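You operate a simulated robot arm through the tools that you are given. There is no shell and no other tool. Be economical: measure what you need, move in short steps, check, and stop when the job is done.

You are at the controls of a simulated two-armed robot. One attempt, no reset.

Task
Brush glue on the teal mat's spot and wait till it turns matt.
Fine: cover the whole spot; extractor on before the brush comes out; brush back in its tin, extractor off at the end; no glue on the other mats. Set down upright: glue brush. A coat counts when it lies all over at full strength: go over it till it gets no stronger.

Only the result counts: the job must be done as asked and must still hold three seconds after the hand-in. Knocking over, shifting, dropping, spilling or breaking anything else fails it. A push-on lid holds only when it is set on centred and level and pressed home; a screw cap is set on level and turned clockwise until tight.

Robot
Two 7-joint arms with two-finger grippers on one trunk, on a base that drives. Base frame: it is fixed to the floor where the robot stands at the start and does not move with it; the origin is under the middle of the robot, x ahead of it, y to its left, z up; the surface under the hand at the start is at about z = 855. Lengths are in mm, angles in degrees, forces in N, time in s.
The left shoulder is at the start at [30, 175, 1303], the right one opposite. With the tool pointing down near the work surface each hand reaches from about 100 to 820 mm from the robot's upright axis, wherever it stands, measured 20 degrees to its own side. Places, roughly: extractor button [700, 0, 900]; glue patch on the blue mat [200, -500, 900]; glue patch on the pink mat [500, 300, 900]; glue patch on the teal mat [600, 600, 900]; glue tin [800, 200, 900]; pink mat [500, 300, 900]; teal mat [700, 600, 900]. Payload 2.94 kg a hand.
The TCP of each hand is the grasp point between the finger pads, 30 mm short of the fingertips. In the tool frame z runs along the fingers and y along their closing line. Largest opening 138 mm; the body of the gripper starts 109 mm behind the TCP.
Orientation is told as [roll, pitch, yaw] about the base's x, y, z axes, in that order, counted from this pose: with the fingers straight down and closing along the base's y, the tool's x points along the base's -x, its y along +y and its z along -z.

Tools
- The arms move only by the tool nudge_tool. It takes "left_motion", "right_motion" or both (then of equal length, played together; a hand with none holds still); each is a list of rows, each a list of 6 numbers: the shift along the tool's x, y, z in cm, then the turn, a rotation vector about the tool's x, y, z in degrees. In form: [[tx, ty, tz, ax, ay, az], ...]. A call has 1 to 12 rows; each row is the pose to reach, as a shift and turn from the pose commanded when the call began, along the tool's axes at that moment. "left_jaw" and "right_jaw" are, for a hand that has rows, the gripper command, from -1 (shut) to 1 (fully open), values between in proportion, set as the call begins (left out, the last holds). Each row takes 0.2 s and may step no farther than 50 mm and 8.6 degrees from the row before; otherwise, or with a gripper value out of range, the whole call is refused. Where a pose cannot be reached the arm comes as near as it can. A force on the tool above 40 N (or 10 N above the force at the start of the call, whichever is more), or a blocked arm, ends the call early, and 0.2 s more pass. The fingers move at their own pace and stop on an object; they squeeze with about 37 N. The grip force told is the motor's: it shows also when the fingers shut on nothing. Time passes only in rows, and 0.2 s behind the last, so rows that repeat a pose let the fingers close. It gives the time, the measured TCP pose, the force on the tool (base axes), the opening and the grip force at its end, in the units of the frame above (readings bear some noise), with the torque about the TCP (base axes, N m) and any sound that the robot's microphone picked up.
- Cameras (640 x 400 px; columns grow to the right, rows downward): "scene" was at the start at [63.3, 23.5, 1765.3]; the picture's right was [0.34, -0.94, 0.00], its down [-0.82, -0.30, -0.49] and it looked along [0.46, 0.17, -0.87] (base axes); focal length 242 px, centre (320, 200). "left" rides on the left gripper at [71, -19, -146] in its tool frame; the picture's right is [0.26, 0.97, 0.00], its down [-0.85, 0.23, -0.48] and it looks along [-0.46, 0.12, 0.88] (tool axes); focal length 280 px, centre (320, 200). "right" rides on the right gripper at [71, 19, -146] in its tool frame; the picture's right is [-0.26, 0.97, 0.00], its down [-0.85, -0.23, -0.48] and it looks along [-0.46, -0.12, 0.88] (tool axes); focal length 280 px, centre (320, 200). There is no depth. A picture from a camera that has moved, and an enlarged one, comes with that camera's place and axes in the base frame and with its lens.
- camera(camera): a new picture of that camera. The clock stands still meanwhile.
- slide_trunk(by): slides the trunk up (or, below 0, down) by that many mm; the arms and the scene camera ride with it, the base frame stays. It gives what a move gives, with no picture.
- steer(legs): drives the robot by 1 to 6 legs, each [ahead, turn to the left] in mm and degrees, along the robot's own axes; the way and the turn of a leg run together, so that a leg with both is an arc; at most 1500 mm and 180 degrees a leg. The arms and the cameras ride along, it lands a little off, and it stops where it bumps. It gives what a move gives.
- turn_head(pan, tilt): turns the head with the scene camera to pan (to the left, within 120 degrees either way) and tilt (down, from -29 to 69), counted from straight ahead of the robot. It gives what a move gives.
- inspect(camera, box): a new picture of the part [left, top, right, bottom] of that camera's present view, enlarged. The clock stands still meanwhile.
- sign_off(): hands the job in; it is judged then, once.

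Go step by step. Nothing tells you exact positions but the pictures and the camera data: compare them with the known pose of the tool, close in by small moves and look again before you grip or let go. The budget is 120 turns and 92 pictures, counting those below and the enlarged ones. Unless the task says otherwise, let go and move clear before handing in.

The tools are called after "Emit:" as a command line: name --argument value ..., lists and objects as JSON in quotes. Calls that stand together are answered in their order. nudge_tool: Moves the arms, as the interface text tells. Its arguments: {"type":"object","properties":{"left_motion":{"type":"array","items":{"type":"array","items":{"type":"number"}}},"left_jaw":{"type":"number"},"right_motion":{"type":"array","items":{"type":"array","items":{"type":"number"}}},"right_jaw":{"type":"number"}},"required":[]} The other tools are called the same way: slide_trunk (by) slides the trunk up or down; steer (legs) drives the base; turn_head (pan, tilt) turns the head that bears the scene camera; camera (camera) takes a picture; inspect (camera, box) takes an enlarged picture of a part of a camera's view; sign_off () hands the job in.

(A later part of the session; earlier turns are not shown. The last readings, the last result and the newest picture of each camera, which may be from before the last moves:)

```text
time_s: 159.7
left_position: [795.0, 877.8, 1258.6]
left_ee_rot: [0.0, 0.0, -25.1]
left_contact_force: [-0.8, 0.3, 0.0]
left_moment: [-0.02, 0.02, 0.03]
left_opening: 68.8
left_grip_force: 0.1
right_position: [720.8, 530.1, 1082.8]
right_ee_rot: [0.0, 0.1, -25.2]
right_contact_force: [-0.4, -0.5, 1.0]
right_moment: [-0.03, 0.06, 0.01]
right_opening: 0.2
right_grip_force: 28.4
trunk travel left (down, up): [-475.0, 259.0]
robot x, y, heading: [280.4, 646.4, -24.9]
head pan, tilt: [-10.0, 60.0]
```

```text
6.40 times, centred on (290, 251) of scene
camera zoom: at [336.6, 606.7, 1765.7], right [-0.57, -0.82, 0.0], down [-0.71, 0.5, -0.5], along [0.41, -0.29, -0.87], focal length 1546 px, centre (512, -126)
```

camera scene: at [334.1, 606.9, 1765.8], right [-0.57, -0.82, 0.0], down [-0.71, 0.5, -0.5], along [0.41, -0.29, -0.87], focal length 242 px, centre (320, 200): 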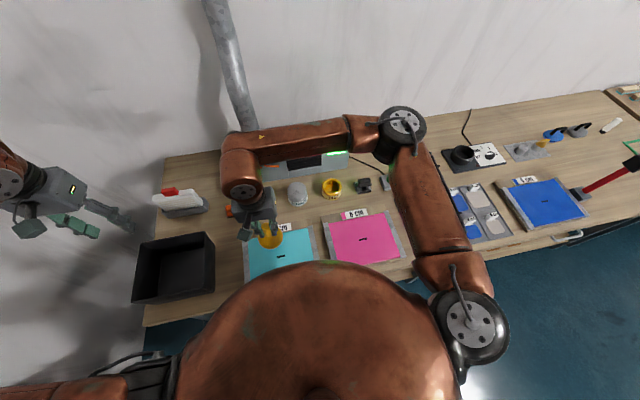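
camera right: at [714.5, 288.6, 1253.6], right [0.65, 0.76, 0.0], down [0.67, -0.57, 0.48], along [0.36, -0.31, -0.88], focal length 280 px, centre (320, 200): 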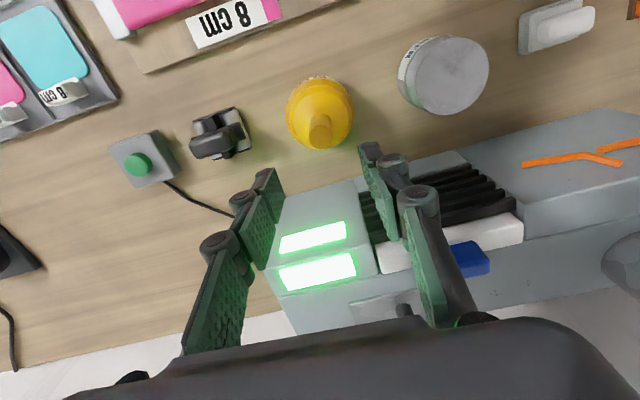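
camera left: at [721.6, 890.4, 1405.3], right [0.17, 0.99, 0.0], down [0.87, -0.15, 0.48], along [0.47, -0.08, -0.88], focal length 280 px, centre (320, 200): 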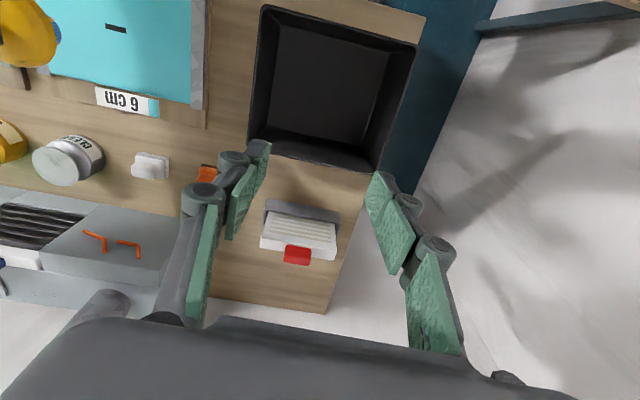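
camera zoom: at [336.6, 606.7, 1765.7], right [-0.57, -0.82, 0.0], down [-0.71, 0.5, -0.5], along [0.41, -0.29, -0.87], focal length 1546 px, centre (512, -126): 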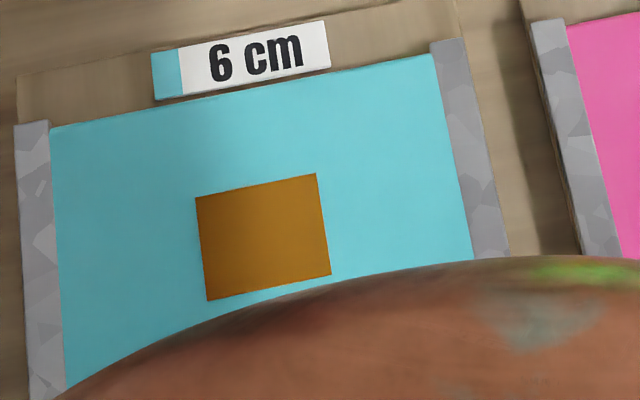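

The two views are nearly the same apart from a faint reflection that's gone; not conclusive. I hold here, wait about 40 s more, and compare from the same pose.

Emit:
nudge_tool --right_motion '[[0, 0, 0, 0, 0, 0], [0, 0, 0, 0, 0, 0], [0, 0, 0, 0, 0, 0], [0, 0, 0, 0, 0, 0], [0, 0, 0, 0, 0, 0], [0, 0, 0, 0, 0, 0], [0, 0, 0, 0, 0, 0], [0, 0, 0, 0, 0, 0], [0, 0, 0, 0, 0, 0], [0, 0, 0, 0, 0, 0], [0, 0, 0, 0, 0, 0], [0, 0, 0, 0, 0, 0]]'

Emit:
nudge_tool --right_motion '[[0, 0, 0, 0, 0, 0], [0, 0, 0, 0, 0, 0], [0, 0, 0, 0, 0, 0], [0, 0, 0, 0, 0, 0], [0, 0, 0, 0, 0, 0], [0, 0, 0, 0, 0, 0], [0, 0, 0, 0, 0, 0], [0, 0, 0, 0, 0, 0], [0, 0, 0, 0, 0, 0], [0, 0, 0, 0, 0, 0], [0, 0, 0, 0, 0, 0], [0, 0, 0, 0, 0, 0]]'

Emit:
nudge_tool --right_motion '[[0, 0, 0, 0, 0, 0], [0, 0, 0, 0, 0, 0], [0, 0, 0, 0, 0, 0], [0, 0, 0, 0, 0, 0], [0, 0, 0, 0, 0, 0], [0, 0, 0, 0, 0, 0], [0, 0, 0, 0, 0, 0], [0, 0, 0, 0, 0, 0], [0, 0, 0, 0, 0, 0], [0, 0, 0, 0, 0, 0], [0, 0, 0, 0, 0, 0], [0, 0, 0, 0, 0, 0]]'

Emit:
nudge_tool --right_motion '[[0, 0, 0, 0, 0, 0], [0, 0, 0, 0, 0, 0], [0, 0, 0, 0, 0, 0], [0, 0, 0, 0, 0, 0], [0, 0, 0, 0, 0, 0], [0, 0, 0, 0, 0, 0], [0, 0, 0, 0, 0, 0], [0, 0, 0, 0, 0, 0], [0, 0, 0, 0, 0, 0], [0, 0, 0, 0, 0, 0], [0, 0, 0, 0, 0, 0], [0, 0, 0, 0, 0, 0]]'

Emit:
nudge_tool --right_motion '[[0, 0, 0, 0, 0, 0], [0, 0, 0, 0, 0, 0], [0, 0, 0, 0, 0, 0], [0, 0, 0, 0, 0, 0], [0, 0, 0, 0, 0, 0], [0, 0, 0, 0, 0, 0], [0, 0, 0, 0, 0, 0], [0, 0, 0, 0, 0, 0], [0, 0, 0, 0, 0, 0], [0, 0, 0, 0, 0, 0], [0, 0, 0, 0, 0, 0], [0, 0, 0, 0, 0, 0]]'

Emit:
nudge_tool --right_motion '[[0, 0, 0, 0, 0, 0], [0, 0, 0, 0, 0, 0], [0, 0, 0, 0, 0, 0], [0, 0, 0, 0, 0, 0], [0, 0, 0, 0, 0, 0], [0, 0, 0, 0, 0, 0], [0, 0, 0, 0, 0, 0], [0, 0, 0, 0, 0, 0], [0, 0, 0, 0, 0, 0], [0, 0, 0, 0, 0, 0], [0, 0, 0, 0, 0, 0], [0, 0, 0, 0, 0, 0]]'

Emit:
nudge_tool --right_motion '[[0, 0, 0, 0, 0, 0], [0, 0, 0, 0, 0, 0], [0, 0, 0, 0, 0, 0], [0, 0, 0, 0, 0, 0], [0, 0, 0, 0, 0, 0], [0, 0, 0, 0, 0, 0], [0, 0, 0, 0, 0, 0], [0, 0, 0, 0, 0, 0], [0, 0, 0, 0, 0, 0], [0, 0, 0, 0, 0, 0], [0, 0, 0, 0, 0, 0], [0, 0, 0, 0, 0, 0]]'

Emit:
nudge_tool --right_motion '[[0, 0, 0, 0, 0, 0], [0, 0, 0, 0, 0, 0], [0, 0, 0, 0, 0, 0], [0, 0, 0, 0, 0, 0], [0, 0, 0, 0, 0, 0], [0, 0, 0, 0, 0, 0], [0, 0, 0, 0, 0, 0], [0, 0, 0, 0, 0, 0], [0, 0, 0, 0, 0, 0], [0, 0, 0, 0, 0, 0], [0, 0, 0, 0, 0, 0], [0, 0, 0, 0, 0, 0]]'

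Emit:
nudge_tool --right_motion '[[0, 0, 0, 0, 0, 0], [0, 0, 0, 0, 0, 0], [0, 0, 0, 0, 0, 0], [0, 0, 0, 0, 0, 0], [0, 0, 0, 0, 0, 0], [0, 0, 0, 0, 0, 0], [0, 0, 0, 0, 0, 0], [0, 0, 0, 0, 0, 0], [0, 0, 0, 0, 0, 0], [0, 0, 0, 0, 0, 0], [0, 0, 0, 0, 0, 0], [0, 0, 0, 0, 0, 0]]'

Emit:
nudge_tool --right_motion '[[0, 0, 0, 0, 0, 0], [0, 0, 0, 0, 0, 0], [0, 0, 0, 0, 0, 0], [0, 0, 0, 0, 0, 0], [0, 0, 0, 0, 0, 0], [0, 0, 0, 0, 0, 0], [0, 0, 0, 0, 0, 0], [0, 0, 0, 0, 0, 0], [0, 0, 0, 0, 0, 0], [0, 0, 0, 0, 0, 0], [0, 0, 0, 0, 0, 0], [0, 0, 0, 0, 0, 0]]'

Emit:
nudge_tool --right_motion '[[0, 0, 0, 0, 0, 0], [0, 0, 0, 0, 0, 0], [0, 0, 0, 0, 0, 0], [0, 0, 0, 0, 0, 0], [0, 0, 0, 0, 0, 0], [0, 0, 0, 0, 0, 0], [0, 0, 0, 0, 0, 0], [0, 0, 0, 0, 0, 0], [0, 0, 0, 0, 0, 0], [0, 0, 0, 0, 0, 0], [0, 0, 0, 0, 0, 0], [0, 0, 0, 0, 0, 0]]'

Emit:
nudge_tool --right_motion '[[0, 0, 0, 0, 0, 0], [0, 0, 0, 0, 0, 0], [0, 0, 0, 0, 0, 0], [0, 0, 0, 0, 0, 0], [0, 0, 0, 0, 0, 0], [0, 0, 0, 0, 0, 0], [0, 0, 0, 0, 0, 0], [0, 0, 0, 0, 0, 0], [0, 0, 0, 0, 0, 0], [0, 0, 0, 0, 0, 0], [0, 0, 0, 0, 0, 0], [0, 0, 0, 0, 0, 0]]'

Emit:
nudge_tool --right_motion '[[0, 0, 0, 0, 0, 0], [0, 0, 0, 0, 0, 0], [0, 0, 0, 0, 0, 0], [0, 0, 0, 0, 0, 0], [0, 0, 0, 0, 0, 0], [0, 0, 0, 0, 0, 0], [0, 0, 0, 0, 0, 0], [0, 0, 0, 0, 0, 0], [0, 0, 0, 0, 0, 0], [0, 0, 0, 0, 0, 0], [0, 0, 0, 0, 0, 0], [0, 0, 0, 0, 0, 0]]'

Emit:
nudge_tool --right_motion '[[0, 0, 0, 0, 0, 0], [0, 0, 0, 0, 0, 0], [0, 0, 0, 0, 0, 0], [0, 0, 0, 0, 0, 0], [0, 0, 0, 0, 0, 0], [0, 0, 0, 0, 0, 0], [0, 0, 0, 0, 0, 0], [0, 0, 0, 0, 0, 0], [0, 0, 0, 0, 0, 0], [0, 0, 0, 0, 0, 0], [0, 0, 0, 0, 0, 0], [0, 0, 0, 0, 0, 0]]'

Emit:
inspect --camera "right" --box '[200, 0, 420, 137]'

```text
time_s: 162.3
left_position: [795.0, 877.7, 1259.2]
left_ee_rot: [0.0, -0.1, -25.1]
left_contact_force: [-0.3, -0.2, -0.4]
left_moment: [0.0, -0.05, -0.03]
left_opening: 69.3
left_grip_force: 0.1
right_position: [719.9, 529.9, 1081.6]
right_ee_rot: [0.0, -0.1, -25.1]
right_contact_force: [0.7, 0.3, -0.1]
right_moment: [0.05, 0.02, -0.01]
right_opening: 0.1
right_grip_force: 28.2
trunk travel left (down, up): [-475.0, 259.0]
robot x, y, heading: [277.8, 646.8, -25.1]
head pan, tilt: [-10.0, 60.0]
```

```text
time_s: 164.9
left_position: [794.0, 877.2, 1259.3]
left_ee_rot: [-0.2, 0.1, -25.0]
left_contact_force: [-0.3, 0.4, 0.6]
left_moment: [0.0, -0.01, 0.02]
left_opening: 69.1
left_grip_force: 0.1
right_position: [720.9, 528.6, 1081.8]
right_ee_rot: [0.0, 0.0, -25.2]
right_contact_force: [0.6, 0.3, 0.0]
right_moment: [-0.02, 0.0, -0.02]
right_opening: 0.0
right_grip_force: 28.6
trunk travel left (down, up): [-475.0, 259.0]
robot x, y, heading: [278.6, 645.1, -25.0]
head pan, tilt: [-10.0, 60.0]
```

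```text
time_s: 167.5
left_position: [793.7, 876.5, 1259.0]
left_ee_rot: [0.0, 0.1, -25.1]
left_contact_force: [0.3, 0.9, -0.6]
left_moment: [-0.01, 0.0, 0.0]
left_opening: 68.9
left_grip_force: 0.1
right_position: [719.9, 529.1, 1082.1]
right_ee_rot: [0.0, -0.1, -25.1]
right_contact_force: [0.7, 0.0, -0.3]
right_moment: [0.03, -0.01, -0.01]
right_opening: 0.2
right_grip_force: 28.5
trunk travel left (down, up): [-475.0, 259.0]
robot x, y, heading: [277.4, 642.3, -24.9]
head pan, tilt: [-10.0, 60.0]
```

```text
time_s: 170.1
left_position: [793.8, 876.5, 1259.0]
left_ee_rot: [0.1, 0.0, -25.2]
left_contact_force: [1.0, 0.0, 0.3]
left_moment: [-0.02, 0.02, -0.02]
left_opening: 69.1
left_grip_force: 0.1
right_position: [720.0, 529.0, 1082.8]
right_ee_rot: [-0.1, 0.0, -25.1]
right_contact_force: [-0.9, -0.6, 0.1]
right_moment: [-0.01, 0.0, -0.04]
right_opening: 0.1
right_grip_force: 28.2
trunk travel left (down, up): [-475.0, 259.0]
robot x, y, heading: [279.2, 642.6, -25.1]
head pan, tilt: [-10.0, 60.0]
```

```text
time_s: 172.7
left_position: [794.0, 876.4, 1259.0]
left_ee_rot: [0.0, 0.1, -25.1]
left_contact_force: [-0.6, 0.2, -0.5]
left_moment: [0.01, 0.01, 0.03]
left_opening: 69.0
left_grip_force: 0.0
right_position: [719.9, 529.8, 1083.0]
right_ee_rot: [0.0, 0.0, -25.1]
right_contact_force: [-0.1, 0.4, -1.2]
right_moment: [0.0, -0.02, 0.02]
right_opening: 0.0
right_grip_force: 28.5
trunk travel left (down, up): [-475.0, 259.0]
robot x, y, heading: [278.5, 643.2, -25.0]
head pan, tilt: [-10.0, 60.0]
```

```text
time_s: 175.3
left_position: [795.1, 876.7, 1258.6]
left_ee_rot: [0.0, 0.0, -25.1]
left_contact_force: [0.0, -0.2, 0.2]
left_moment: [-0.01, -0.02, 0.05]
left_opening: 68.9
left_grip_force: 0.0
right_position: [720.3, 529.1, 1081.8]
right_ee_rot: [0.1, 0.0, -25.1]
right_contact_force: [1.1, 0.2, -0.4]
right_moment: [0.02, -0.02, -0.02]
right_opening: 0.0
right_grip_force: 28.7
trunk travel left (down, up): [-475.0, 259.0]
robot x, y, heading: [279.6, 643.9, -25.0]
head pan, tilt: [-10.0, 60.0]
```

```text
time_s: 177.9
left_position: [794.7, 875.5, 1259.2]
left_ee_rot: [0.0, 0.0, -24.9]
left_contact_force: [-0.6, 1.1, 0.1]
left_moment: [0.01, 0.01, 0.0]
left_opening: 69.2
left_grip_force: 0.0
right_position: [720.8, 528.9, 1081.1]
right_ee_rot: [0.1, 0.1, -25.0]
right_contact_force: [0.5, 0.1, 0.9]
right_moment: [0.0, 0.01, -0.01]
right_opening: 0.1
right_grip_force: 28.2
trunk travel left (down, up): [-475.0, 259.0]
robot x, y, heading: [281.1, 646.4, -24.9]
head pan, tilt: [-10.0, 60.0]
```

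```text
time_s: 180.5
left_position: [795.2, 876.9, 1258.8]
left_ee_rot: [0.0, 0.0, -25.1]
left_contact_force: [0.0, -0.9, -1.0]
left_moment: [0.01, 0.0, -0.01]
left_opening: 69.0
left_grip_force: 0.1
right_position: [721.5, 528.7, 1083.8]
right_ee_rot: [0.0, 0.0, -25.1]
right_contact_force: [-0.9, -0.1, 1.0]
right_moment: [0.03, -0.02, 0.02]
right_opening: 0.1
right_grip_force: 29.0
trunk travel left (down, up): [-475.0, 259.0]
robot x, y, heading: [277.1, 644.1, -24.9]
head pan, tilt: [-10.0, 60.0]
```

```text
time_s: 183.1
left_position: [794.3, 877.3, 1259.1]
left_ee_rot: [0.0, -0.1, -25.0]
left_contact_force: [-0.7, -0.2, 0.0]
left_moment: [0.01, -0.03, -0.01]
left_opening: 68.9
left_grip_force: 0.0
right_position: [720.6, 528.5, 1083.8]
right_ee_rot: [-0.1, 0.2, -25.1]
right_contact_force: [0.2, -0.3, -0.4]
right_moment: [0.01, 0.0, 0.04]
right_opening: 0.0
right_grip_force: 28.2
trunk travel left (down, up): [-475.0, 259.0]
robot x, y, heading: [278.2, 645.7, -24.9]
head pan, tilt: [-10.0, 60.0]
```

```text
time_s: 185.7
left_position: [794.5, 876.7, 1258.3]
left_ee_rot: [0.0, -0.1, -25.1]
left_contact_force: [0.1, 0.7, 0.3]
left_moment: [-0.03, 0.0, 0.01]
left_opening: 68.9
left_grip_force: 0.0
right_position: [721.1, 529.1, 1082.5]
right_ee_rot: [0.0, 0.0, -25.1]
right_contact_force: [0.1, 0.0, 0.3]
right_moment: [-0.01, 0.01, -0.03]
right_opening: 0.0
right_grip_force: 29.3
trunk travel left (down, up): [-475.0, 259.0]
robot x, y, heading: [280.7, 645.8, -24.9]
head pan, tilt: [-10.0, 60.0]
```

```text
time_s: 188.3
left_position: [793.7, 876.5, 1258.7]
left_ee_rot: [0.0, -0.1, -25.1]
left_contact_force: [-0.1, 0.2, -0.1]
left_moment: [0.0, 0.01, -0.02]
left_opening: 68.8
left_grip_force: 0.0
right_position: [720.1, 528.9, 1082.0]
right_ee_rot: [0.0, 0.0, -25.1]
right_contact_force: [0.4, 0.4, 0.6]
right_moment: [0.02, 0.01, 0.03]
right_opening: 0.0
right_grip_force: 28.1
trunk travel left (down, up): [-475.0, 259.0]
robot x, y, heading: [278.8, 647.7, -25.0]
head pan, tilt: [-10.0, 60.0]
```

```text
time_s: 190.9
left_position: [795.0, 878.2, 1258.9]
left_ee_rot: [-0.1, 0.0, -25.0]
left_contact_force: [-0.8, 0.4, 0.3]
left_moment: [-0.02, 0.03, -0.01]
left_opening: 69.1
left_grip_force: 0.0
right_position: [721.0, 529.9, 1081.9]
right_ee_rot: [0.0, -0.1, -25.2]
right_contact_force: [-0.3, 0.2, 0.2]
right_moment: [0.0, -0.03, 0.01]
right_opening: 0.0
right_grip_force: 28.5
trunk travel left (down, up): [-475.0, 259.0]
robot x, y, heading: [282.0, 644.7, -25.0]
head pan, tilt: [-10.0, 60.0]
```

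```text
time_s: 193.5
left_position: [795.2, 876.2, 1258.7]
left_ee_rot: [0.0, 0.0, -25.1]
left_contact_force: [-0.4, -0.8, -0.4]
left_moment: [0.02, 0.01, -0.01]
left_opening: 69.0
left_grip_force: 0.0
right_position: [720.0, 528.7, 1081.8]
right_ee_rot: [0.0, 0.0, -25.1]
right_contact_force: [-0.2, 0.1, -1.0]
right_moment: [-0.02, -0.02, -0.01]
right_opening: 0.0
right_grip_force: 28.7
trunk travel left (down, up): [-475.0, 259.0]
robot x, y, heading: [278.1, 646.6, -25.1]
head pan, tilt: [-10.0, 60.0]
```

```text
time_s: 196.1
left_position: [793.5, 876.5, 1258.6]
left_ee_rot: [0.0, 0.0, -25.0]
left_contact_force: [0.0, 0.9, -0.5]
left_moment: [0.03, -0.01, 0.01]
left_opening: 69.2
left_grip_force: 0.0
right_position: [720.8, 529.2, 1081.7]
right_ee_rot: [0.0, 0.0, -25.1]
right_contact_force: [0.1, -0.5, 0.6]
right_moment: [-0.02, -0.03, 0.03]
right_opening: 0.0
right_grip_force: 28.8
trunk travel left (down, up): [-475.0, 259.0]
robot x, y, heading: [279.6, 646.4, -25.2]
head pan, tilt: [-10.0, 60.0]
```

```text
2.91 times, centred on (310, 68) of right
camera zoom: at [665.1, 576.7, 1227.1], right [0.65, 0.76, 0.0], down [0.67, -0.57, 0.48], along [0.36, -0.31, -0.88], focal length 816 px, centre (349, 582)
```

zoom: 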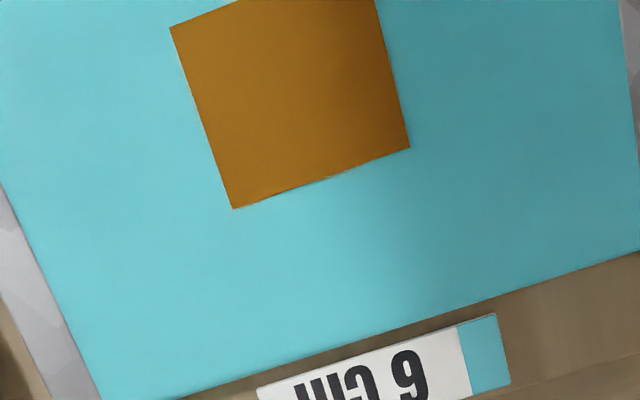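

Emit:
inspect --camera "scene" --box '[240, 220, 340, 282]'

```text
6.40 times, centred on (290, 251) of scene
camera zoom: at [335.2, 606.4, 1765.7], right [-0.57, -0.82, 0.0], down [-0.71, 0.5, -0.5], along [0.41, -0.29, -0.87], focal length 1546 px, centre (512, -126)
```

zoom: 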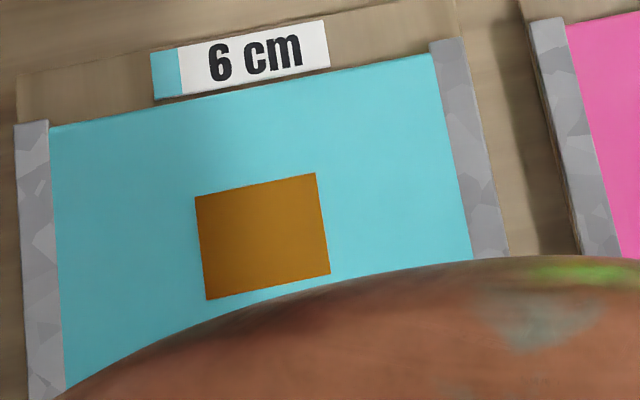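

Still no visible change in that view. I bring the right camera closer and more squarely over the patch to judge its sheen.

Emit:
nudge_tool --right_motion '[[4, 0.5, 0, 0, 0, 0], [8, 1, 1, 0, 0, 0], [12, 1.5, 3, 0, 0, 0], [14.5, 2, 5, 0, 0, 0], [16.6, 2.5, 7, 0, 0, 0], [16.6, 2.5, 7, 0, 0, 0]]'

Emit:
camera --camera "right"

```text
time_s: 197.5
left_position: [794.0, 875.6, 1258.7]
left_ee_rot: [0.0, -0.1, -25.0]
left_contact_force: [0.0, -0.1, -0.4]
left_moment: [0.01, 0.02, 0.0]
left_opening: 69.0
left_grip_force: 0.1
right_position: [581.1, 622.1, 1012.7]
right_ee_rot: [-0.1, 0.1, -25.0]
right_contact_force: [0.5, -0.4, 0.3]
right_moment: [0.0, -0.02, -0.03]
right_opening: 0.1
right_grip_force: 27.8
trunk travel left (down, up): [-475.0, 259.0]
robot x, y, heading: [280.7, 642.8, -24.8]
head pan, tilt: [-10.0, 60.0]
```

```text
21 pictures are left
camera right: at [525.8, 668.7, 1157.0], right [0.65, 0.76, 0.0], down [0.67, -0.57, 0.47], along [0.36, -0.31, -0.88], focal length 280 px, centre (320, 200)
```

right: 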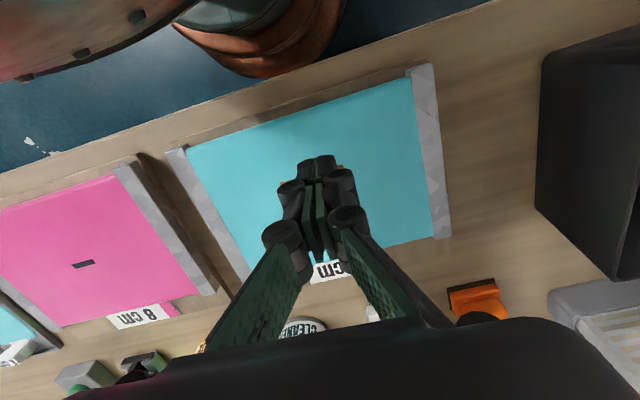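

The gripper hides the patch. I shift the hand sideways.

Emit:
nudge_tool --right_motion '[[0, -4, -2, 0, 0, 0], [0, -8, -4, 0, 0, 0], [0, -12, -5, 0, 0, 0], [0, -12, -5, 0, 0, 0]]'

Emit:
inspect --camera "right" --box '[330, 60, 520, 240]'

```text
time_s: 198.5
left_position: [795.6, 877.4, 1258.0]
left_ee_rot: [0.1, -0.1, -25.1]
left_contact_force: [0.0, 0.9, 0.8]
left_moment: [-0.02, 0.04, 0.0]
left_opening: 68.9
left_grip_force: 0.0
right_position: [530.1, 514.2, 1059.9]
right_ee_rot: [0.0, 0.0, -25.1]
right_contact_force: [0.4, 0.0, 0.3]
right_moment: [-0.04, 0.04, -0.01]
right_opening: 0.0
right_grip_force: 28.6
trunk travel left (down, up): [-475.0, 259.0]
robot x, y, heading: [281.8, 643.9, -25.1]
head pan, tilt: [-10.0, 60.0]
```

```text
2.22 times, centred on (425, 150) of right
camera zoom: at [475.1, 561.6, 1205.0], right [0.65, 0.76, 0.0], down [0.67, -0.57, 0.48], along [0.36, -0.31, -0.88], focal length 623 px, centre (87, 311)
```

zoom: 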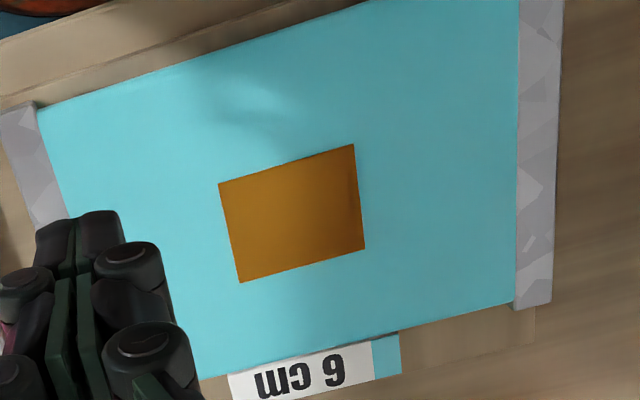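

I zoom right into the patch for reflections.

Emit:
inspect --camera "right" --box '[388, 96, 448, 148]'

```text
7.69 times, centred on (418, 122) of right
camera zoom: at [475.1, 561.6, 1205.0], right [0.65, 0.76, 0.0], down [0.67, -0.57, 0.48], along [0.36, -0.31, -0.88], focal length 2157 px, centre (-434, 800)
```

zoom: 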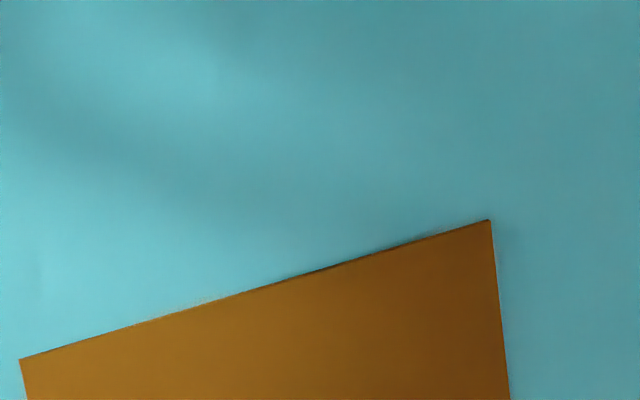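

No mirror-like reflections are visible, but I can't be sure. I return the hand over the tin area and let more time pass using head turns.

Emit:
nudge_tool --right_motion '[[-3, 0, -4, 0, 0, 0], [-7, 0, -5, 0, 0, 0], [-11.5, 0, -5, 0, 0, 0], [-16, 0, -5, 0, 0, 0], [-20, -1, -5, 0, 0, 0], [-24, -3, -5, 0, 0, 0], [-28, -5.5, -5, 0, 0, 0], [-31, -8.5, -5, 0, 0, 0], [-33.2, -11.5, -5, 0, 0, 0], [-33.2, -14.6, -5, 0, 0, 0]]'

Emit:
turn_head --pan 120 --tilt 30

Emit:
turn_head --pan -120 --tilt 30

Emit:
turn_head --pan 120 --tilt 30

Emit:
turn_head --pan -120 --tilt 30

Emit:
turn_head --pan 120 --tilt 30

Emit:
turn_head --pan -120 --tilt 30

Emit:
turn_head --pan 120 --tilt 30

Emit:
turn_head --pan -120 --tilt 30

Emit:
turn_head --pan -10 --tilt 60

Emit:
inspect --camera "left" --box '[0, 0, 200, 125]'

Emit:
inspect --camera "scene" --box '[240, 220, 340, 282]'

```text
time_s: 200.7
left_position: [792.9, 875.0, 1259.1]
left_ee_rot: [0.1, 0.0, -25.0]
left_contact_force: [-1.0, -1.0, 0.5]
left_moment: [0.07, -0.04, 0.01]
left_opening: 69.4
left_grip_force: 0.1
right_position: [767.9, 240.0, 1112.0]
right_ee_rot: [0.1, 0.0, -25.0]
right_contact_force: [-0.4, 0.4, -0.1]
right_moment: [0.04, -0.01, 0.0]
right_opening: 0.0
right_grip_force: 28.0
trunk travel left (down, up): [-475.0, 259.0]
robot x, y, heading: [277.7, 643.9, -25.1]
head pan, tilt: [-10.0, 60.0]
```

```text
time_s: 202.8
left_position: [796.3, 876.3, 1259.0]
left_ee_rot: [0.0, 0.0, -25.0]
left_contact_force: [-0.5, 0.1, -0.1]
left_moment: [-0.01, 0.0, -0.02]
left_opening: 68.8
left_grip_force: 0.1
right_position: [769.7, 240.9, 1112.0]
right_ee_rot: [0.0, 0.0, -25.1]
right_contact_force: [0.5, 0.2, 1.0]
right_moment: [0.01, 0.01, 0.0]
right_opening: 0.0
right_grip_force: 28.2
trunk travel left (down, up): [-475.0, 259.0]
robot x, y, heading: [274.1, 643.2, -25.2]
head pan, tilt: [120.0, 30.0]
```

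```text
time_s: 206.2
left_position: [793.7, 875.7, 1259.8]
left_ee_rot: [-0.1, 0.0, -25.1]
left_contact_force: [0.9, 0.0, 0.0]
left_moment: [0.0, 0.03, -0.01]
left_opening: 69.0
left_grip_force: 0.2
right_position: [768.5, 241.5, 1111.3]
right_ee_rot: [0.0, 0.0, -25.1]
right_contact_force: [0.1, -0.3, 0.1]
right_moment: [-0.01, -0.01, 0.0]
right_opening: 0.3
right_grip_force: 28.1
trunk travel left (down, up): [-475.0, 259.0]
robot x, y, heading: [277.1, 647.6, -24.9]
head pan, tilt: [-120.0, 30.0]
```

```text
time_s: 209.6
left_position: [793.8, 876.9, 1259.1]
left_ee_rot: [0.1, 0.0, -25.0]
left_contact_force: [0.4, 0.1, -0.3]
left_moment: [0.01, 0.03, 0.03]
left_opening: 69.1
left_grip_force: 0.1
right_position: [769.1, 242.7, 1110.6]
right_ee_rot: [-0.1, 0.0, -25.1]
right_contact_force: [-0.2, -0.2, -0.4]
right_moment: [-0.02, 0.0, -0.01]
right_opening: 0.1
right_grip_force: 28.4
trunk travel left (down, up): [-475.0, 259.0]
robot x, y, heading: [281.9, 643.8, -24.9]
head pan, tilt: [120.0, 30.0]
```

```text
time_s: 212.9
left_position: [794.0, 876.7, 1258.1]
left_ee_rot: [-0.1, 0.0, -24.9]
left_contact_force: [0.3, -0.6, 0.1]
left_moment: [-0.01, 0.0, 0.02]
left_opening: 69.0
left_grip_force: 0.1
right_position: [769.5, 241.5, 1110.5]
right_ee_rot: [0.0, -0.1, -25.1]
right_contact_force: [0.7, 0.0, -0.2]
right_moment: [-0.02, 0.02, 0.02]
right_opening: 0.0
right_grip_force: 28.0
trunk travel left (down, up): [-475.0, 259.0]
robot x, y, heading: [283.6, 638.3, -24.9]
head pan, tilt: [-120.0, 30.0]
```

```text
time_s: 216.3
left_position: [795.0, 876.3, 1258.4]
left_ee_rot: [0.0, 0.0, -25.1]
left_contact_force: [-0.4, 0.3, 0.4]
left_moment: [0.06, 0.01, 0.02]
left_opening: 68.7
left_grip_force: 0.0
right_position: [768.4, 241.2, 1111.0]
right_ee_rot: [0.0, 0.0, -25.1]
right_contact_force: [0.2, -0.1, 0.8]
right_moment: [0.01, 0.03, 0.01]
right_opening: 0.0
right_grip_force: 28.4
trunk travel left (down, up): [-475.0, 259.0]
robot x, y, heading: [279.0, 645.6, -24.8]
head pan, tilt: [120.0, 30.0]
```

```text
time_s: 219.7
left_position: [793.6, 876.5, 1258.9]
left_ee_rot: [0.0, 0.0, -25.1]
left_contact_force: [-0.3, 0.6, 0.0]
left_moment: [0.01, 0.0, 0.02]
left_opening: 69.2
left_grip_force: 0.0
right_position: [769.3, 240.5, 1110.2]
right_ee_rot: [0.0, 0.0, -25.1]
right_contact_force: [-0.5, -0.6, 0.2]
right_moment: [-0.01, 0.01, -0.02]
right_opening: 0.1
right_grip_force: 28.0
trunk travel left (down, up): [-475.0, 259.0]
robot x, y, heading: [278.1, 644.5, -24.9]
head pan, tilt: [-120.0, 30.0]
```

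```text
time_s: 223.1
left_position: [795.2, 877.6, 1258.9]
left_ee_rot: [0.0, 0.0, -25.1]
left_contact_force: [0.1, 0.1, 0.1]
left_moment: [0.0, 0.02, -0.06]
left_opening: 68.8
left_grip_force: 0.0
right_position: [768.9, 241.1, 1109.9]
right_ee_rot: [0.0, 0.0, -25.1]
right_contact_force: [0.5, -0.2, -1.5]
right_moment: [0.0, -0.02, -0.02]
right_opening: 0.1
right_grip_force: 28.3
trunk travel left (down, up): [-475.0, 259.0]
robot x, y, heading: [279.8, 643.0, -24.9]
head pan, tilt: [120.0, 30.0]
```

```text
time_s: 226.5
left_position: [793.8, 875.3, 1258.2]
left_ee_rot: [0.0, -0.1, -25.1]
left_contact_force: [-0.2, -0.7, 0.1]
left_moment: [-0.01, -0.01, 0.03]
left_opening: 68.9
left_grip_force: 0.0
right_position: [768.6, 240.2, 1111.7]
right_ee_rot: [0.1, 0.0, -25.1]
right_contact_force: [0.6, -0.5, 0.0]
right_moment: [0.0, 0.02, 0.0]
right_opening: 0.0
right_grip_force: 28.5
trunk travel left (down, up): [-475.0, 259.0]
robot x, y, heading: [276.9, 647.1, -25.0]
head pan, tilt: [-120.0, 30.0]
```

```text
time_s: 228.4
left_position: [793.7, 877.6, 1258.8]
left_ee_rot: [0.0, 0.1, -25.0]
left_contact_force: [-0.1, -0.6, -0.7]
left_moment: [0.02, -0.02, 0.0]
left_opening: 68.9
left_grip_force: 0.0
right_position: [769.6, 241.3, 1110.6]
right_ee_rot: [-0.1, -0.1, -25.2]
right_contact_force: [0.1, -0.5, -0.6]
right_moment: [0.01, -0.02, -0.02]
right_opening: 0.0
right_grip_force: 28.5
trunk travel left (down, up): [-475.0, 259.0]
robot x, y, heading: [279.9, 645.8, -25.1]
head pan, tilt: [-10.0, 60.0]
```

```text
3.20 times, centred on (100, 62) of left
camera zoom: at [722.4, 889.7, 1405.1], right [0.17, 0.99, 0.0], down [0.87, -0.15, 0.48], along [0.47, -0.08, -0.88], focal length 897 px, centre (1024, 640)
```

zoom: 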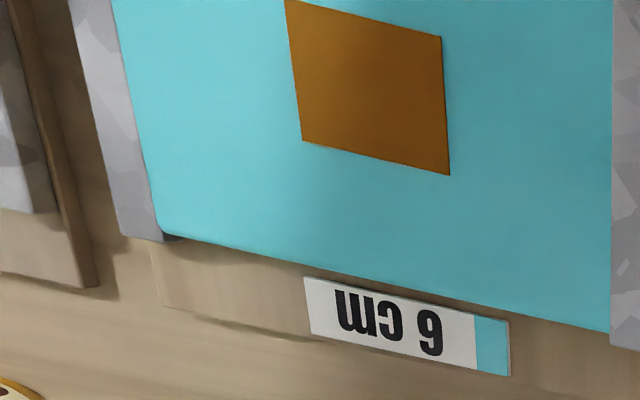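

```text
6.40 times, centred on (290, 251) of scene
camera zoom: at [335.1, 606.0, 1765.7], right [-0.57, -0.82, 0.0], down [-0.71, 0.5, -0.5], along [0.41, -0.29, -0.87], focal length 1546 px, centre (512, -126)
```

zoom: 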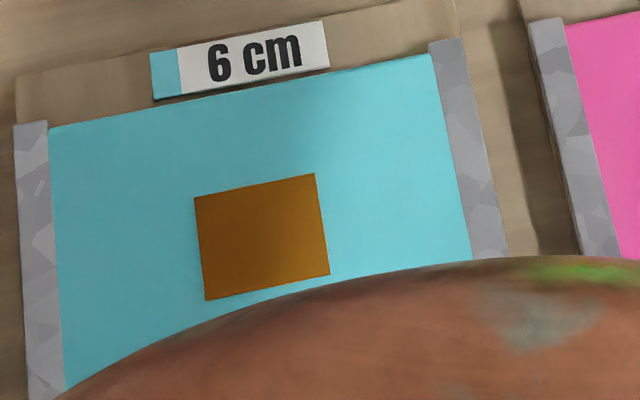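

Unchanged still. I let a further minute or so pass.

Emit:
turn_head --pan 120 --tilt 30

Emit:
turn_head --pan -120 --tilt 30

Emit:
turn_head --pan 120 --tilt 30

Emit:
turn_head --pan -120 --tilt 30

Emit:
turn_head --pan 120 --tilt 30

Emit:
turn_head --pan -120 --tilt 30

Emit:
turn_head --pan 120 --tilt 30

Emit:
turn_head --pan -120 --tilt 30

Emit:
turn_head --pan 120 --tilt 30

Emit:
turn_head --pan -120 --tilt 30

Emit:
turn_head --pan 120 --tilt 30

Emit:
turn_head --pan -120 --tilt 30

Emit:
turn_head --pan 120 --tilt 30

Emit:
turn_head --pan -120 --tilt 30

Emit:
turn_head --pan 120 --tilt 30

Emit:
turn_head --pan -120 --tilt 30

Emit:
turn_head --pan 120 --tilt 30

Emit:
turn_head --pan -120 --tilt 30

Emit:
turn_head --pan -10 --tilt 60

Emit:
inspect --camera "scene" --box '[240, 120, 400, 280]'

```text
time_s: 230.5
left_position: [794.6, 875.2, 1258.3]
left_ee_rot: [-0.1, 0.0, -25.1]
left_contact_force: [-0.3, -0.2, -0.2]
left_moment: [0.01, 0.01, -0.02]
left_opening: 68.9
left_grip_force: 0.0
right_position: [768.6, 240.5, 1110.8]
right_ee_rot: [0.0, -0.1, -25.2]
right_contact_force: [0.3, -0.3, 0.1]
right_moment: [0.01, 0.0, -0.01]
right_opening: 0.0
right_grip_force: 28.3
trunk travel left (down, up): [-475.0, 259.0]
robot x, y, heading: [276.5, 645.0, -24.9]
head pan, tilt: [120.0, 30.0]
```

```text
time_s: 233.9
left_position: [793.3, 877.2, 1258.2]
left_ee_rot: [0.0, 0.0, -25.0]
left_contact_force: [-0.1, 0.8, -0.3]
left_moment: [-0.02, -0.03, 0.01]
left_opening: 69.0
left_grip_force: 0.0
right_position: [767.2, 240.8, 1110.5]
right_ee_rot: [0.1, 0.1, -25.2]
right_contact_force: [-0.7, -0.3, 0.0]
right_moment: [0.01, 0.02, -0.05]
right_opening: 0.0
right_grip_force: 28.6
trunk travel left (down, up): [-475.0, 259.0]
robot x, y, heading: [279.4, 641.6, -24.9]
head pan, tilt: [-120.0, 30.0]
```

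```text
time_s: 237.3
left_position: [795.0, 877.4, 1258.6]
left_ee_rot: [0.0, 0.0, -25.2]
left_contact_force: [-0.3, -0.9, 0.3]
left_moment: [0.02, 0.01, -0.02]
left_opening: 69.0
left_grip_force: 0.0
right_position: [768.5, 241.0, 1111.3]
right_ee_rot: [0.0, 0.0, -25.1]
right_contact_force: [-0.2, -0.5, -0.3]
right_moment: [0.01, -0.03, 0.0]
right_opening: 0.0
right_grip_force: 28.2
trunk travel left (down, up): [-475.0, 259.0]
robot x, y, heading: [281.5, 645.0, -25.0]
head pan, tilt: [120.0, 30.0]
```

```text
time_s: 240.7
left_position: [794.7, 877.2, 1259.4]
left_ee_rot: [0.1, 0.1, -25.0]
left_contact_force: [-0.3, -0.6, -0.1]
left_moment: [-0.01, 0.02, 0.02]
left_opening: 69.1
left_grip_force: 0.1
right_position: [768.3, 241.1, 1111.0]
right_ee_rot: [0.0, 0.0, -25.1]
right_contact_force: [0.3, 0.2, -0.6]
right_moment: [0.0, 0.0, 0.0]
right_opening: 0.0
right_grip_force: 28.8
trunk travel left (down, up): [-475.0, 259.0]
robot x, y, heading: [278.9, 642.7, -25.2]
head pan, tilt: [-120.0, 30.0]
```

```text
time_s: 244.1
left_position: [794.3, 877.5, 1258.2]
left_ee_rot: [0.0, 0.0, -25.1]
left_contact_force: [0.6, -0.7, 0.6]
left_moment: [0.01, 0.02, 0.0]
left_opening: 69.1
left_grip_force: 0.2
right_position: [769.4, 240.9, 1111.1]
right_ee_rot: [0.0, 0.0, -25.1]
right_contact_force: [0.1, -0.2, -0.2]
right_moment: [0.0, -0.02, 0.04]
right_opening: 0.2
right_grip_force: 28.7
trunk travel left (down, up): [-475.0, 259.0]
robot x, y, heading: [280.5, 644.3, -24.9]
head pan, tilt: [120.0, 30.0]
```

```text
time_s: 247.4
left_position: [795.1, 876.6, 1258.9]
left_ee_rot: [0.0, 0.1, -25.0]
left_contact_force: [-0.9, -0.5, -0.2]
left_moment: [-0.02, 0.01, 0.0]
left_opening: 69.1
left_grip_force: 0.1
right_position: [768.5, 241.4, 1111.0]
right_ee_rot: [0.0, 0.0, -25.0]
right_contact_force: [0.1, -1.1, -0.4]
right_moment: [0.03, 0.0, 0.02]
right_opening: 0.1
right_grip_force: 28.1
trunk travel left (down, up): [-475.0, 259.0]
robot x, y, heading: [282.6, 642.7, -25.0]
head pan, tilt: [-120.0, 30.0]
```

```text
time_s: 250.8
left_position: [794.6, 877.1, 1258.9]
left_ee_rot: [-0.1, 0.1, -25.0]
left_contact_force: [-0.3, -0.2, -0.8]
left_moment: [0.0, 0.03, 0.02]
left_opening: 68.8
left_grip_force: 0.2
right_position: [768.4, 240.6, 1112.1]
right_ee_rot: [0.0, 0.1, -25.2]
right_contact_force: [-0.5, 0.7, -0.5]
right_moment: [0.01, -0.02, 0.01]
right_opening: 0.1
right_grip_force: 28.3
trunk travel left (down, up): [-475.0, 259.0]
robot x, y, heading: [279.4, 647.8, -24.8]
head pan, tilt: [120.0, 30.0]
```

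```text
time_s: 254.2
left_position: [794.2, 876.0, 1259.0]
left_ee_rot: [0.0, 0.0, -25.1]
left_contact_force: [0.7, -0.1, -0.5]
left_moment: [0.0, -0.02, -0.02]
left_opening: 69.0
left_grip_force: 0.0
right_position: [768.2, 240.0, 1111.8]
right_ee_rot: [0.1, 0.1, -25.0]
right_contact_force: [-0.4, -0.7, 0.2]
right_moment: [0.01, 0.01, -0.03]
right_opening: 0.1
right_grip_force: 28.1
trunk travel left (down, up): [-475.0, 259.0]
robot x, y, heading: [275.8, 645.1, -25.1]
head pan, tilt: [-120.0, 30.0]
```

```text
time_s: 257.6
left_position: [796.1, 877.3, 1259.1]
left_ee_rot: [0.0, 0.0, -25.1]
left_contact_force: [0.3, -0.5, -0.7]
left_moment: [-0.01, -0.01, -0.03]
left_opening: 69.1
left_grip_force: 0.0
right_position: [768.3, 240.5, 1110.3]
right_ee_rot: [0.0, 0.0, -25.1]
right_contact_force: [0.7, 0.4, 0.1]
right_moment: [0.02, 0.02, -0.02]
right_opening: 0.3
right_grip_force: 28.4
trunk travel left (down, up): [-475.0, 259.0]
robot x, y, heading: [276.6, 645.3, -25.0]
head pan, tilt: [120.0, 30.0]
```

```text
time_s: 261.0
left_position: [794.3, 875.6, 1258.1]
left_ee_rot: [-0.1, 0.0, -25.1]
left_contact_force: [-0.4, 0.6, -0.8]
left_moment: [0.02, -0.02, 0.02]
left_opening: 69.1
left_grip_force: 0.0
right_position: [768.5, 241.6, 1110.6]
right_ee_rot: [0.0, 0.0, -25.2]
right_contact_force: [1.0, -1.1, -0.3]
right_moment: [0.0, 0.0, -0.03]
right_opening: 0.1
right_grip_force: 28.4
trunk travel left (down, up): [-475.0, 259.0]
robot x, y, heading: [280.1, 644.9, -24.8]
head pan, tilt: [-120.0, 30.0]
```

```text
time_s: 264.4
left_position: [794.5, 876.5, 1259.2]
left_ee_rot: [0.0, 0.1, -24.9]
left_contact_force: [0.2, 0.2, -0.1]
left_moment: [-0.01, -0.01, -0.01]
left_opening: 69.1
left_grip_force: 0.0
right_position: [769.0, 240.9, 1111.3]
right_ee_rot: [0.0, 0.0, -25.1]
right_contact_force: [0.5, 0.4, 0.1]
right_moment: [0.04, 0.01, -0.03]
right_opening: 0.0
right_grip_force: 28.6
trunk travel left (down, up): [-475.0, 259.0]
robot x, y, heading: [280.2, 646.9, -25.0]
head pan, tilt: [120.0, 30.0]
```

```text
time_s: 267.8
left_position: [794.2, 876.4, 1257.4]
left_ee_rot: [0.1, 0.1, -25.0]
left_contact_force: [0.1, 0.9, -0.5]
left_moment: [-0.02, 0.03, 0.01]
left_opening: 68.9
left_grip_force: 0.0
right_position: [768.2, 241.4, 1111.4]
right_ee_rot: [0.0, 0.0, -25.1]
right_contact_force: [-0.1, 0.4, 0.0]
right_moment: [0.01, 0.01, -0.02]
right_opening: 0.0
right_grip_force: 28.3
trunk travel left (down, up): [-475.0, 259.0]
robot x, y, heading: [284.0, 644.8, -24.9]
head pan, tilt: [-120.0, 30.0]
```

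```text
time_s: 271.2
left_position: [793.9, 876.4, 1258.2]
left_ee_rot: [0.0, 0.0, -25.1]
left_contact_force: [0.3, -0.2, -0.3]
left_moment: [0.0, 0.04, -0.01]
left_opening: 68.9
left_grip_force: 0.1
right_position: [767.9, 241.2, 1111.0]
right_ee_rot: [0.0, 0.0, -25.1]
right_contact_force: [0.0, 0.5, 1.1]
right_moment: [-0.01, 0.0, 0.01]
right_opening: 0.0
right_grip_force: 28.3
trunk travel left (down, up): [-475.0, 259.0]
robot x, y, heading: [278.2, 647.2, -25.2]
head pan, tilt: [120.0, 30.0]
```

```text
time_s: 274.6
left_position: [795.4, 876.6, 1259.5]
left_ee_rot: [0.0, 0.0, -25.2]
left_contact_force: [0.6, -0.2, 0.0]
left_moment: [-0.01, -0.02, -0.01]
left_opening: 69.2
left_grip_force: 0.1
right_position: [768.2, 241.7, 1110.7]
right_ee_rot: [0.0, 0.1, -25.2]
right_contact_force: [0.4, -0.1, -0.4]
right_moment: [0.0, 0.0, 0.02]
right_opening: 0.2
right_grip_force: 28.0
trunk travel left (down, up): [-475.0, 259.0]
robot x, y, heading: [279.5, 645.5, -25.2]
head pan, tilt: [-120.0, 30.0]
```

```text
time_s: 277.9
left_position: [794.4, 876.0, 1258.1]
left_ee_rot: [0.1, -0.1, -25.1]
left_contact_force: [-0.7, -0.2, -0.6]
left_moment: [0.02, 0.02, 0.01]
left_opening: 69.1
left_grip_force: 0.0
right_position: [767.8, 241.1, 1110.4]
right_ee_rot: [-0.1, -0.1, -25.1]
right_contact_force: [-0.3, 0.0, 0.8]
right_moment: [0.01, -0.01, 0.0]
right_opening: 0.2
right_grip_force: 28.3
trunk travel left (down, up): [-475.0, 259.0]
robot x, y, heading: [282.0, 643.2, -24.9]
head pan, tilt: [120.0, 30.0]
```

```text
time_s: 281.3
left_position: [795.6, 876.9, 1259.3]
left_ee_rot: [0.0, 0.0, -25.2]
left_contact_force: [0.1, -1.1, 0.3]
left_moment: [-0.01, 0.03, 0.01]
left_opening: 69.2
left_grip_force: 0.0
right_position: [768.5, 241.3, 1111.5]
right_ee_rot: [0.0, -0.1, -25.0]
right_contact_force: [0.2, 0.2, -0.1]
right_moment: [0.02, 0.0, -0.01]
right_opening: 0.1
right_grip_force: 27.9
trunk travel left (down, up): [-475.0, 259.0]
robot x, y, heading: [280.2, 644.3, -24.9]
head pan, tilt: [-120.0, 30.0]
```

```text
time_s: 284.7
left_position: [793.9, 876.5, 1258.9]
left_ee_rot: [0.0, -0.1, -24.9]
left_contact_force: [-0.2, 0.5, 0.1]
left_moment: [-0.01, 0.0, 0.03]
left_opening: 68.9
left_grip_force: 0.0
right_position: [767.3, 240.6, 1111.9]
right_ee_rot: [0.1, 0.0, -25.1]
right_contact_force: [0.2, 0.8, 0.0]
right_moment: [-0.03, -0.02, -0.02]
right_opening: 0.0
right_grip_force: 28.6
trunk travel left (down, up): [-475.0, 259.0]
robot x, y, heading: [278.3, 642.0, -24.9]
head pan, tilt: [120.0, 30.0]
```

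```text
time_s: 288.1
left_position: [794.7, 877.1, 1258.8]
left_ee_rot: [0.0, 0.0, -25.1]
left_contact_force: [-0.5, 0.6, 0.1]
left_moment: [0.01, -0.01, 0.0]
left_opening: 69.3
left_grip_force: 0.0
right_position: [768.4, 240.8, 1110.8]
right_ee_rot: [0.1, 0.0, -25.1]
right_contact_force: [0.3, -0.2, 0.6]
right_moment: [0.0, 0.0, 0.03]
right_opening: 0.1
right_grip_force: 28.8
trunk travel left (down, up): [-475.0, 259.0]
robot x, y, heading: [283.2, 644.2, -25.1]
head pan, tilt: [-120.0, 30.0]
```

```text
time_s: 290.0
left_position: [794.3, 876.9, 1258.3]
left_ee_rot: [0.0, 0.0, -25.0]
left_contact_force: [0.6, 0.5, -0.3]
left_moment: [-0.02, 0.01, -0.01]
left_opening: 68.8
left_grip_force: 0.0
right_position: [769.4, 241.0, 1109.6]
right_ee_rot: [-0.1, -0.1, -25.0]
right_contact_force: [0.3, -0.5, 0.3]
right_moment: [-0.01, -0.01, -0.04]
right_opening: 0.0
right_grip_force: 28.6
trunk travel left (down, up): [-475.0, 259.0]
robot x, y, heading: [281.8, 646.2, -25.1]
head pan, tilt: [-10.0, 60.0]
```

```text
2.50 times, centred on (320, 200) of scene
camera zoom: at [335.1, 606.0, 1765.7], right [-0.57, -0.82, 0.0], down [-0.71, 0.5, -0.5], along [0.41, -0.29, -0.87], focal length 604 px, centre (320, 200)
```

zoom: 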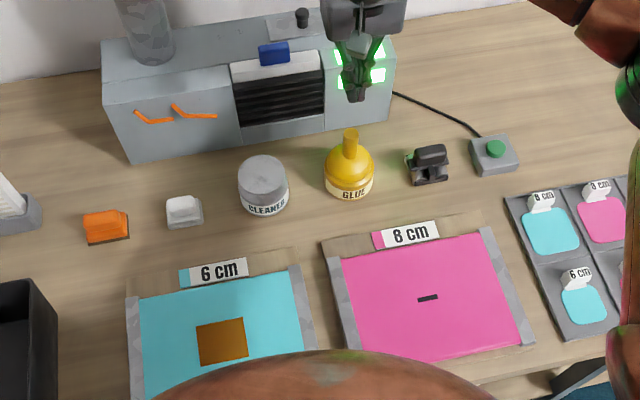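

Some 200 s after the last stroke the coat is steady, even and shows no shine, so I take it as matt. Now I go back above the button to switch the extractor off.

Emit:
nudge_tool --right_motion '[[0, -4, 0, 0, 0, 0], [0, -8, 0, 0, 0, 0], [0, -12, 1, 0, 0, 0], [0, -16, 3, 0, 0, 0], [0, -20, 5, 0, 0, 0], [0, -23.5, 7, 0, 0, 0], [0, -26.5, 9.7, 0, 0, 0], [0, -26.5, 13.5, 0, 0, 0], [0, -26.5, 17, 0, 0, 0], [0, -26.5, 17, 0, 0, 0]]'

Emit:
inspect --camera "right" --box '[220, 60, 420, 260]'

```text
time_s: 292.2
left_position: [793.2, 877.4, 1258.2]
left_ee_rot: [0.0, 0.0, -25.1]
left_contact_force: [0.0, 0.3, 1.0]
left_moment: [0.01, -0.01, 0.02]
left_opening: 69.1
left_grip_force: 0.0
right_position: [655.7, -1.5, 940.8]
right_ee_rot: [0.0, -0.1, -25.1]
right_contact_force: [-0.8, 0.3, 0.4]
right_moment: [-0.02, 0.0, 0.0]
right_opening: 0.1
right_grip_force: 28.1
trunk travel left (down, up): [-475.0, 259.0]
robot x, y, heading: [277.4, 640.9, -24.9]
head pan, tilt: [-10.0, 60.0]
```

```text
2.00 times, centred on (320, 160) of right
camera zoom: at [600.5, 46.1, 1085.1], right [0.65, 0.76, 0.0], down [0.67, -0.57, 0.48], along [0.36, -0.31, -0.88], focal length 561 px, centre (320, 280)
```

zoom: 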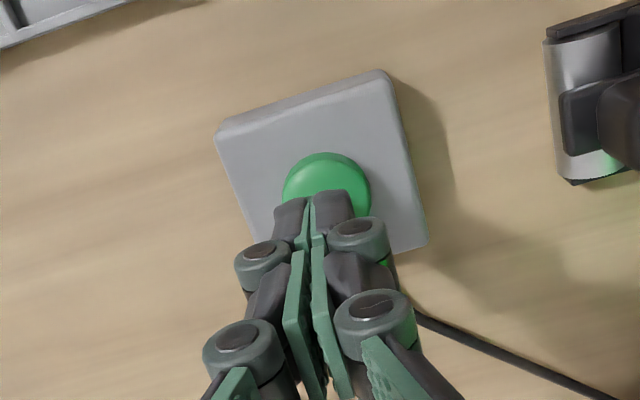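

Aligned over the button; I add 3 mm to the left and press down in small steps as before.

Emit:
nudge_tool --right_motion '[[0, 0.3, 1, 0, 0, 0], [0, 0.3, 1.6, 0, 0, 0], [0, 0.3, 1.9, 0, 0, 0], [0, 0.3, 2.2, 0, 0, 0], [0, 0.3, 2.5, 0, 0, 0], [0, 0.3, 2.75, 0, 0, 0]]'

```text
time_s: 293.6
left_position: [794.4, 877.6, 1259.2]
left_ee_rot: [0.0, 0.1, -25.1]
left_contact_force: [-0.8, 0.4, 0.0]
left_moment: [-0.01, 0.02, -0.02]
left_opening: 69.0
left_grip_force: 0.1
right_position: [657.9, 3.5, 913.7]
right_ee_rot: [0.0, 0.1, -25.1]
right_contact_force: [0.5, -1.3, 2.2]
right_moment: [-0.02, 0.02, 0.03]
right_opening: 0.0
right_grip_force: 28.3
trunk travel left (down, up): [-475.0, 259.0]
robot x, y, heading: [279.7, 647.4, -24.9]
head pan, tilt: [-10.0, 60.0]
heard: click
```

A click. I lift away and check that the lights are out and everything stands.

Emit:
nudge_tool --right_motion '[[0, 0, -3, 0, 0, 0], [0, 0, -7, 0, 0, 0], [2, -3, -11, 0, 0, 0], [5, -6, -14, 0, 0, 0], [8, -9, -17, 0, 0, 0]]'

Emit:
inspect --camera "scene" --box '[200, 110, 440, 290]'

Emit:
inspect --camera "scene" --box '[240, 220, 340, 282]'

```text
refused: row 3 steps farther than a row can; nothing moved
```

```text
2.22 times, centred on (320, 200) of scene
camera zoom: at [335.0, 605.9, 1765.8], right [-0.57, -0.82, 0.0], down [-0.71, 0.5, -0.5], along [0.41, -0.29, -0.87], focal length 537 px, centre (320, 200)
```

zoom: 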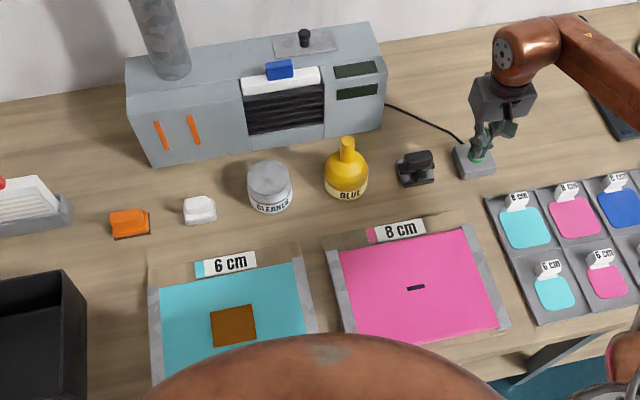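

```text
6.40 times, centred on (290, 251) of scene
camera zoom: at [335.0, 605.9, 1765.8], right [-0.57, -0.82, 0.0], down [-0.71, 0.5, -0.5], along [0.41, -0.29, -0.87], focal length 1546 px, centre (512, -126)
```

zoom: 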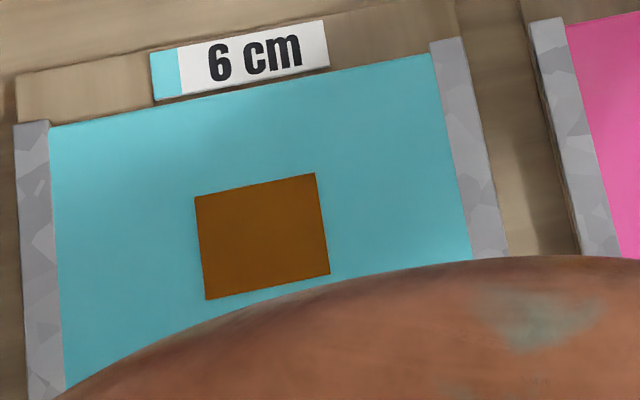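

The extractor's lights are out, the brush stands in its tin, and the coat is even. I lift the hand clear.

Emit:
nudge_tool --right_motion '[[0, 0, -3, 0, 0, 0], [0, 0, -7, 0, 0, 0], [0, 0, -11, 0, 0, 0], [2, -2, -14, 0, 0, 0], [4, -4, -17, 0, 0, 0], [4, -4, -17, 0, 0, 0]]'

Emit:
inspect --camera "scene" --box '[200, 110, 440, 290]'

```text
time_s: 295.0
left_position: [794.7, 876.3, 1258.0]
left_ee_rot: [0.1, 0.1, -25.0]
left_contact_force: [-0.5, 0.9, -0.5]
left_moment: [0.01, 0.0, -0.02]
left_opening: 69.1
left_grip_force: 0.1
right_position: [604.6, -17.7, 1082.6]
right_ee_rot: [0.0, 0.0, -25.0]
right_contact_force: [1.0, 0.0, -0.7]
right_moment: [-0.02, 0.03, -0.01]
right_opening: 0.0
right_grip_force: 28.3
trunk travel left (down, up): [-475.0, 259.0]
robot x, y, heading: [277.2, 646.9, -25.2]
head pan, tilt: [-10.0, 60.0]
```

```text
2.22 times, centred on (320, 200) of scene
camera zoom: at [336.2, 605.6, 1765.6], right [-0.57, -0.82, 0.0], down [-0.71, 0.5, -0.5], along [0.41, -0.29, -0.87], focal length 537 px, centre (320, 200)
```

zoom: 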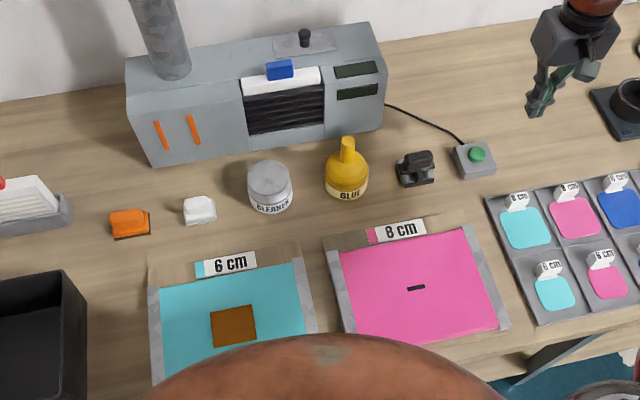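

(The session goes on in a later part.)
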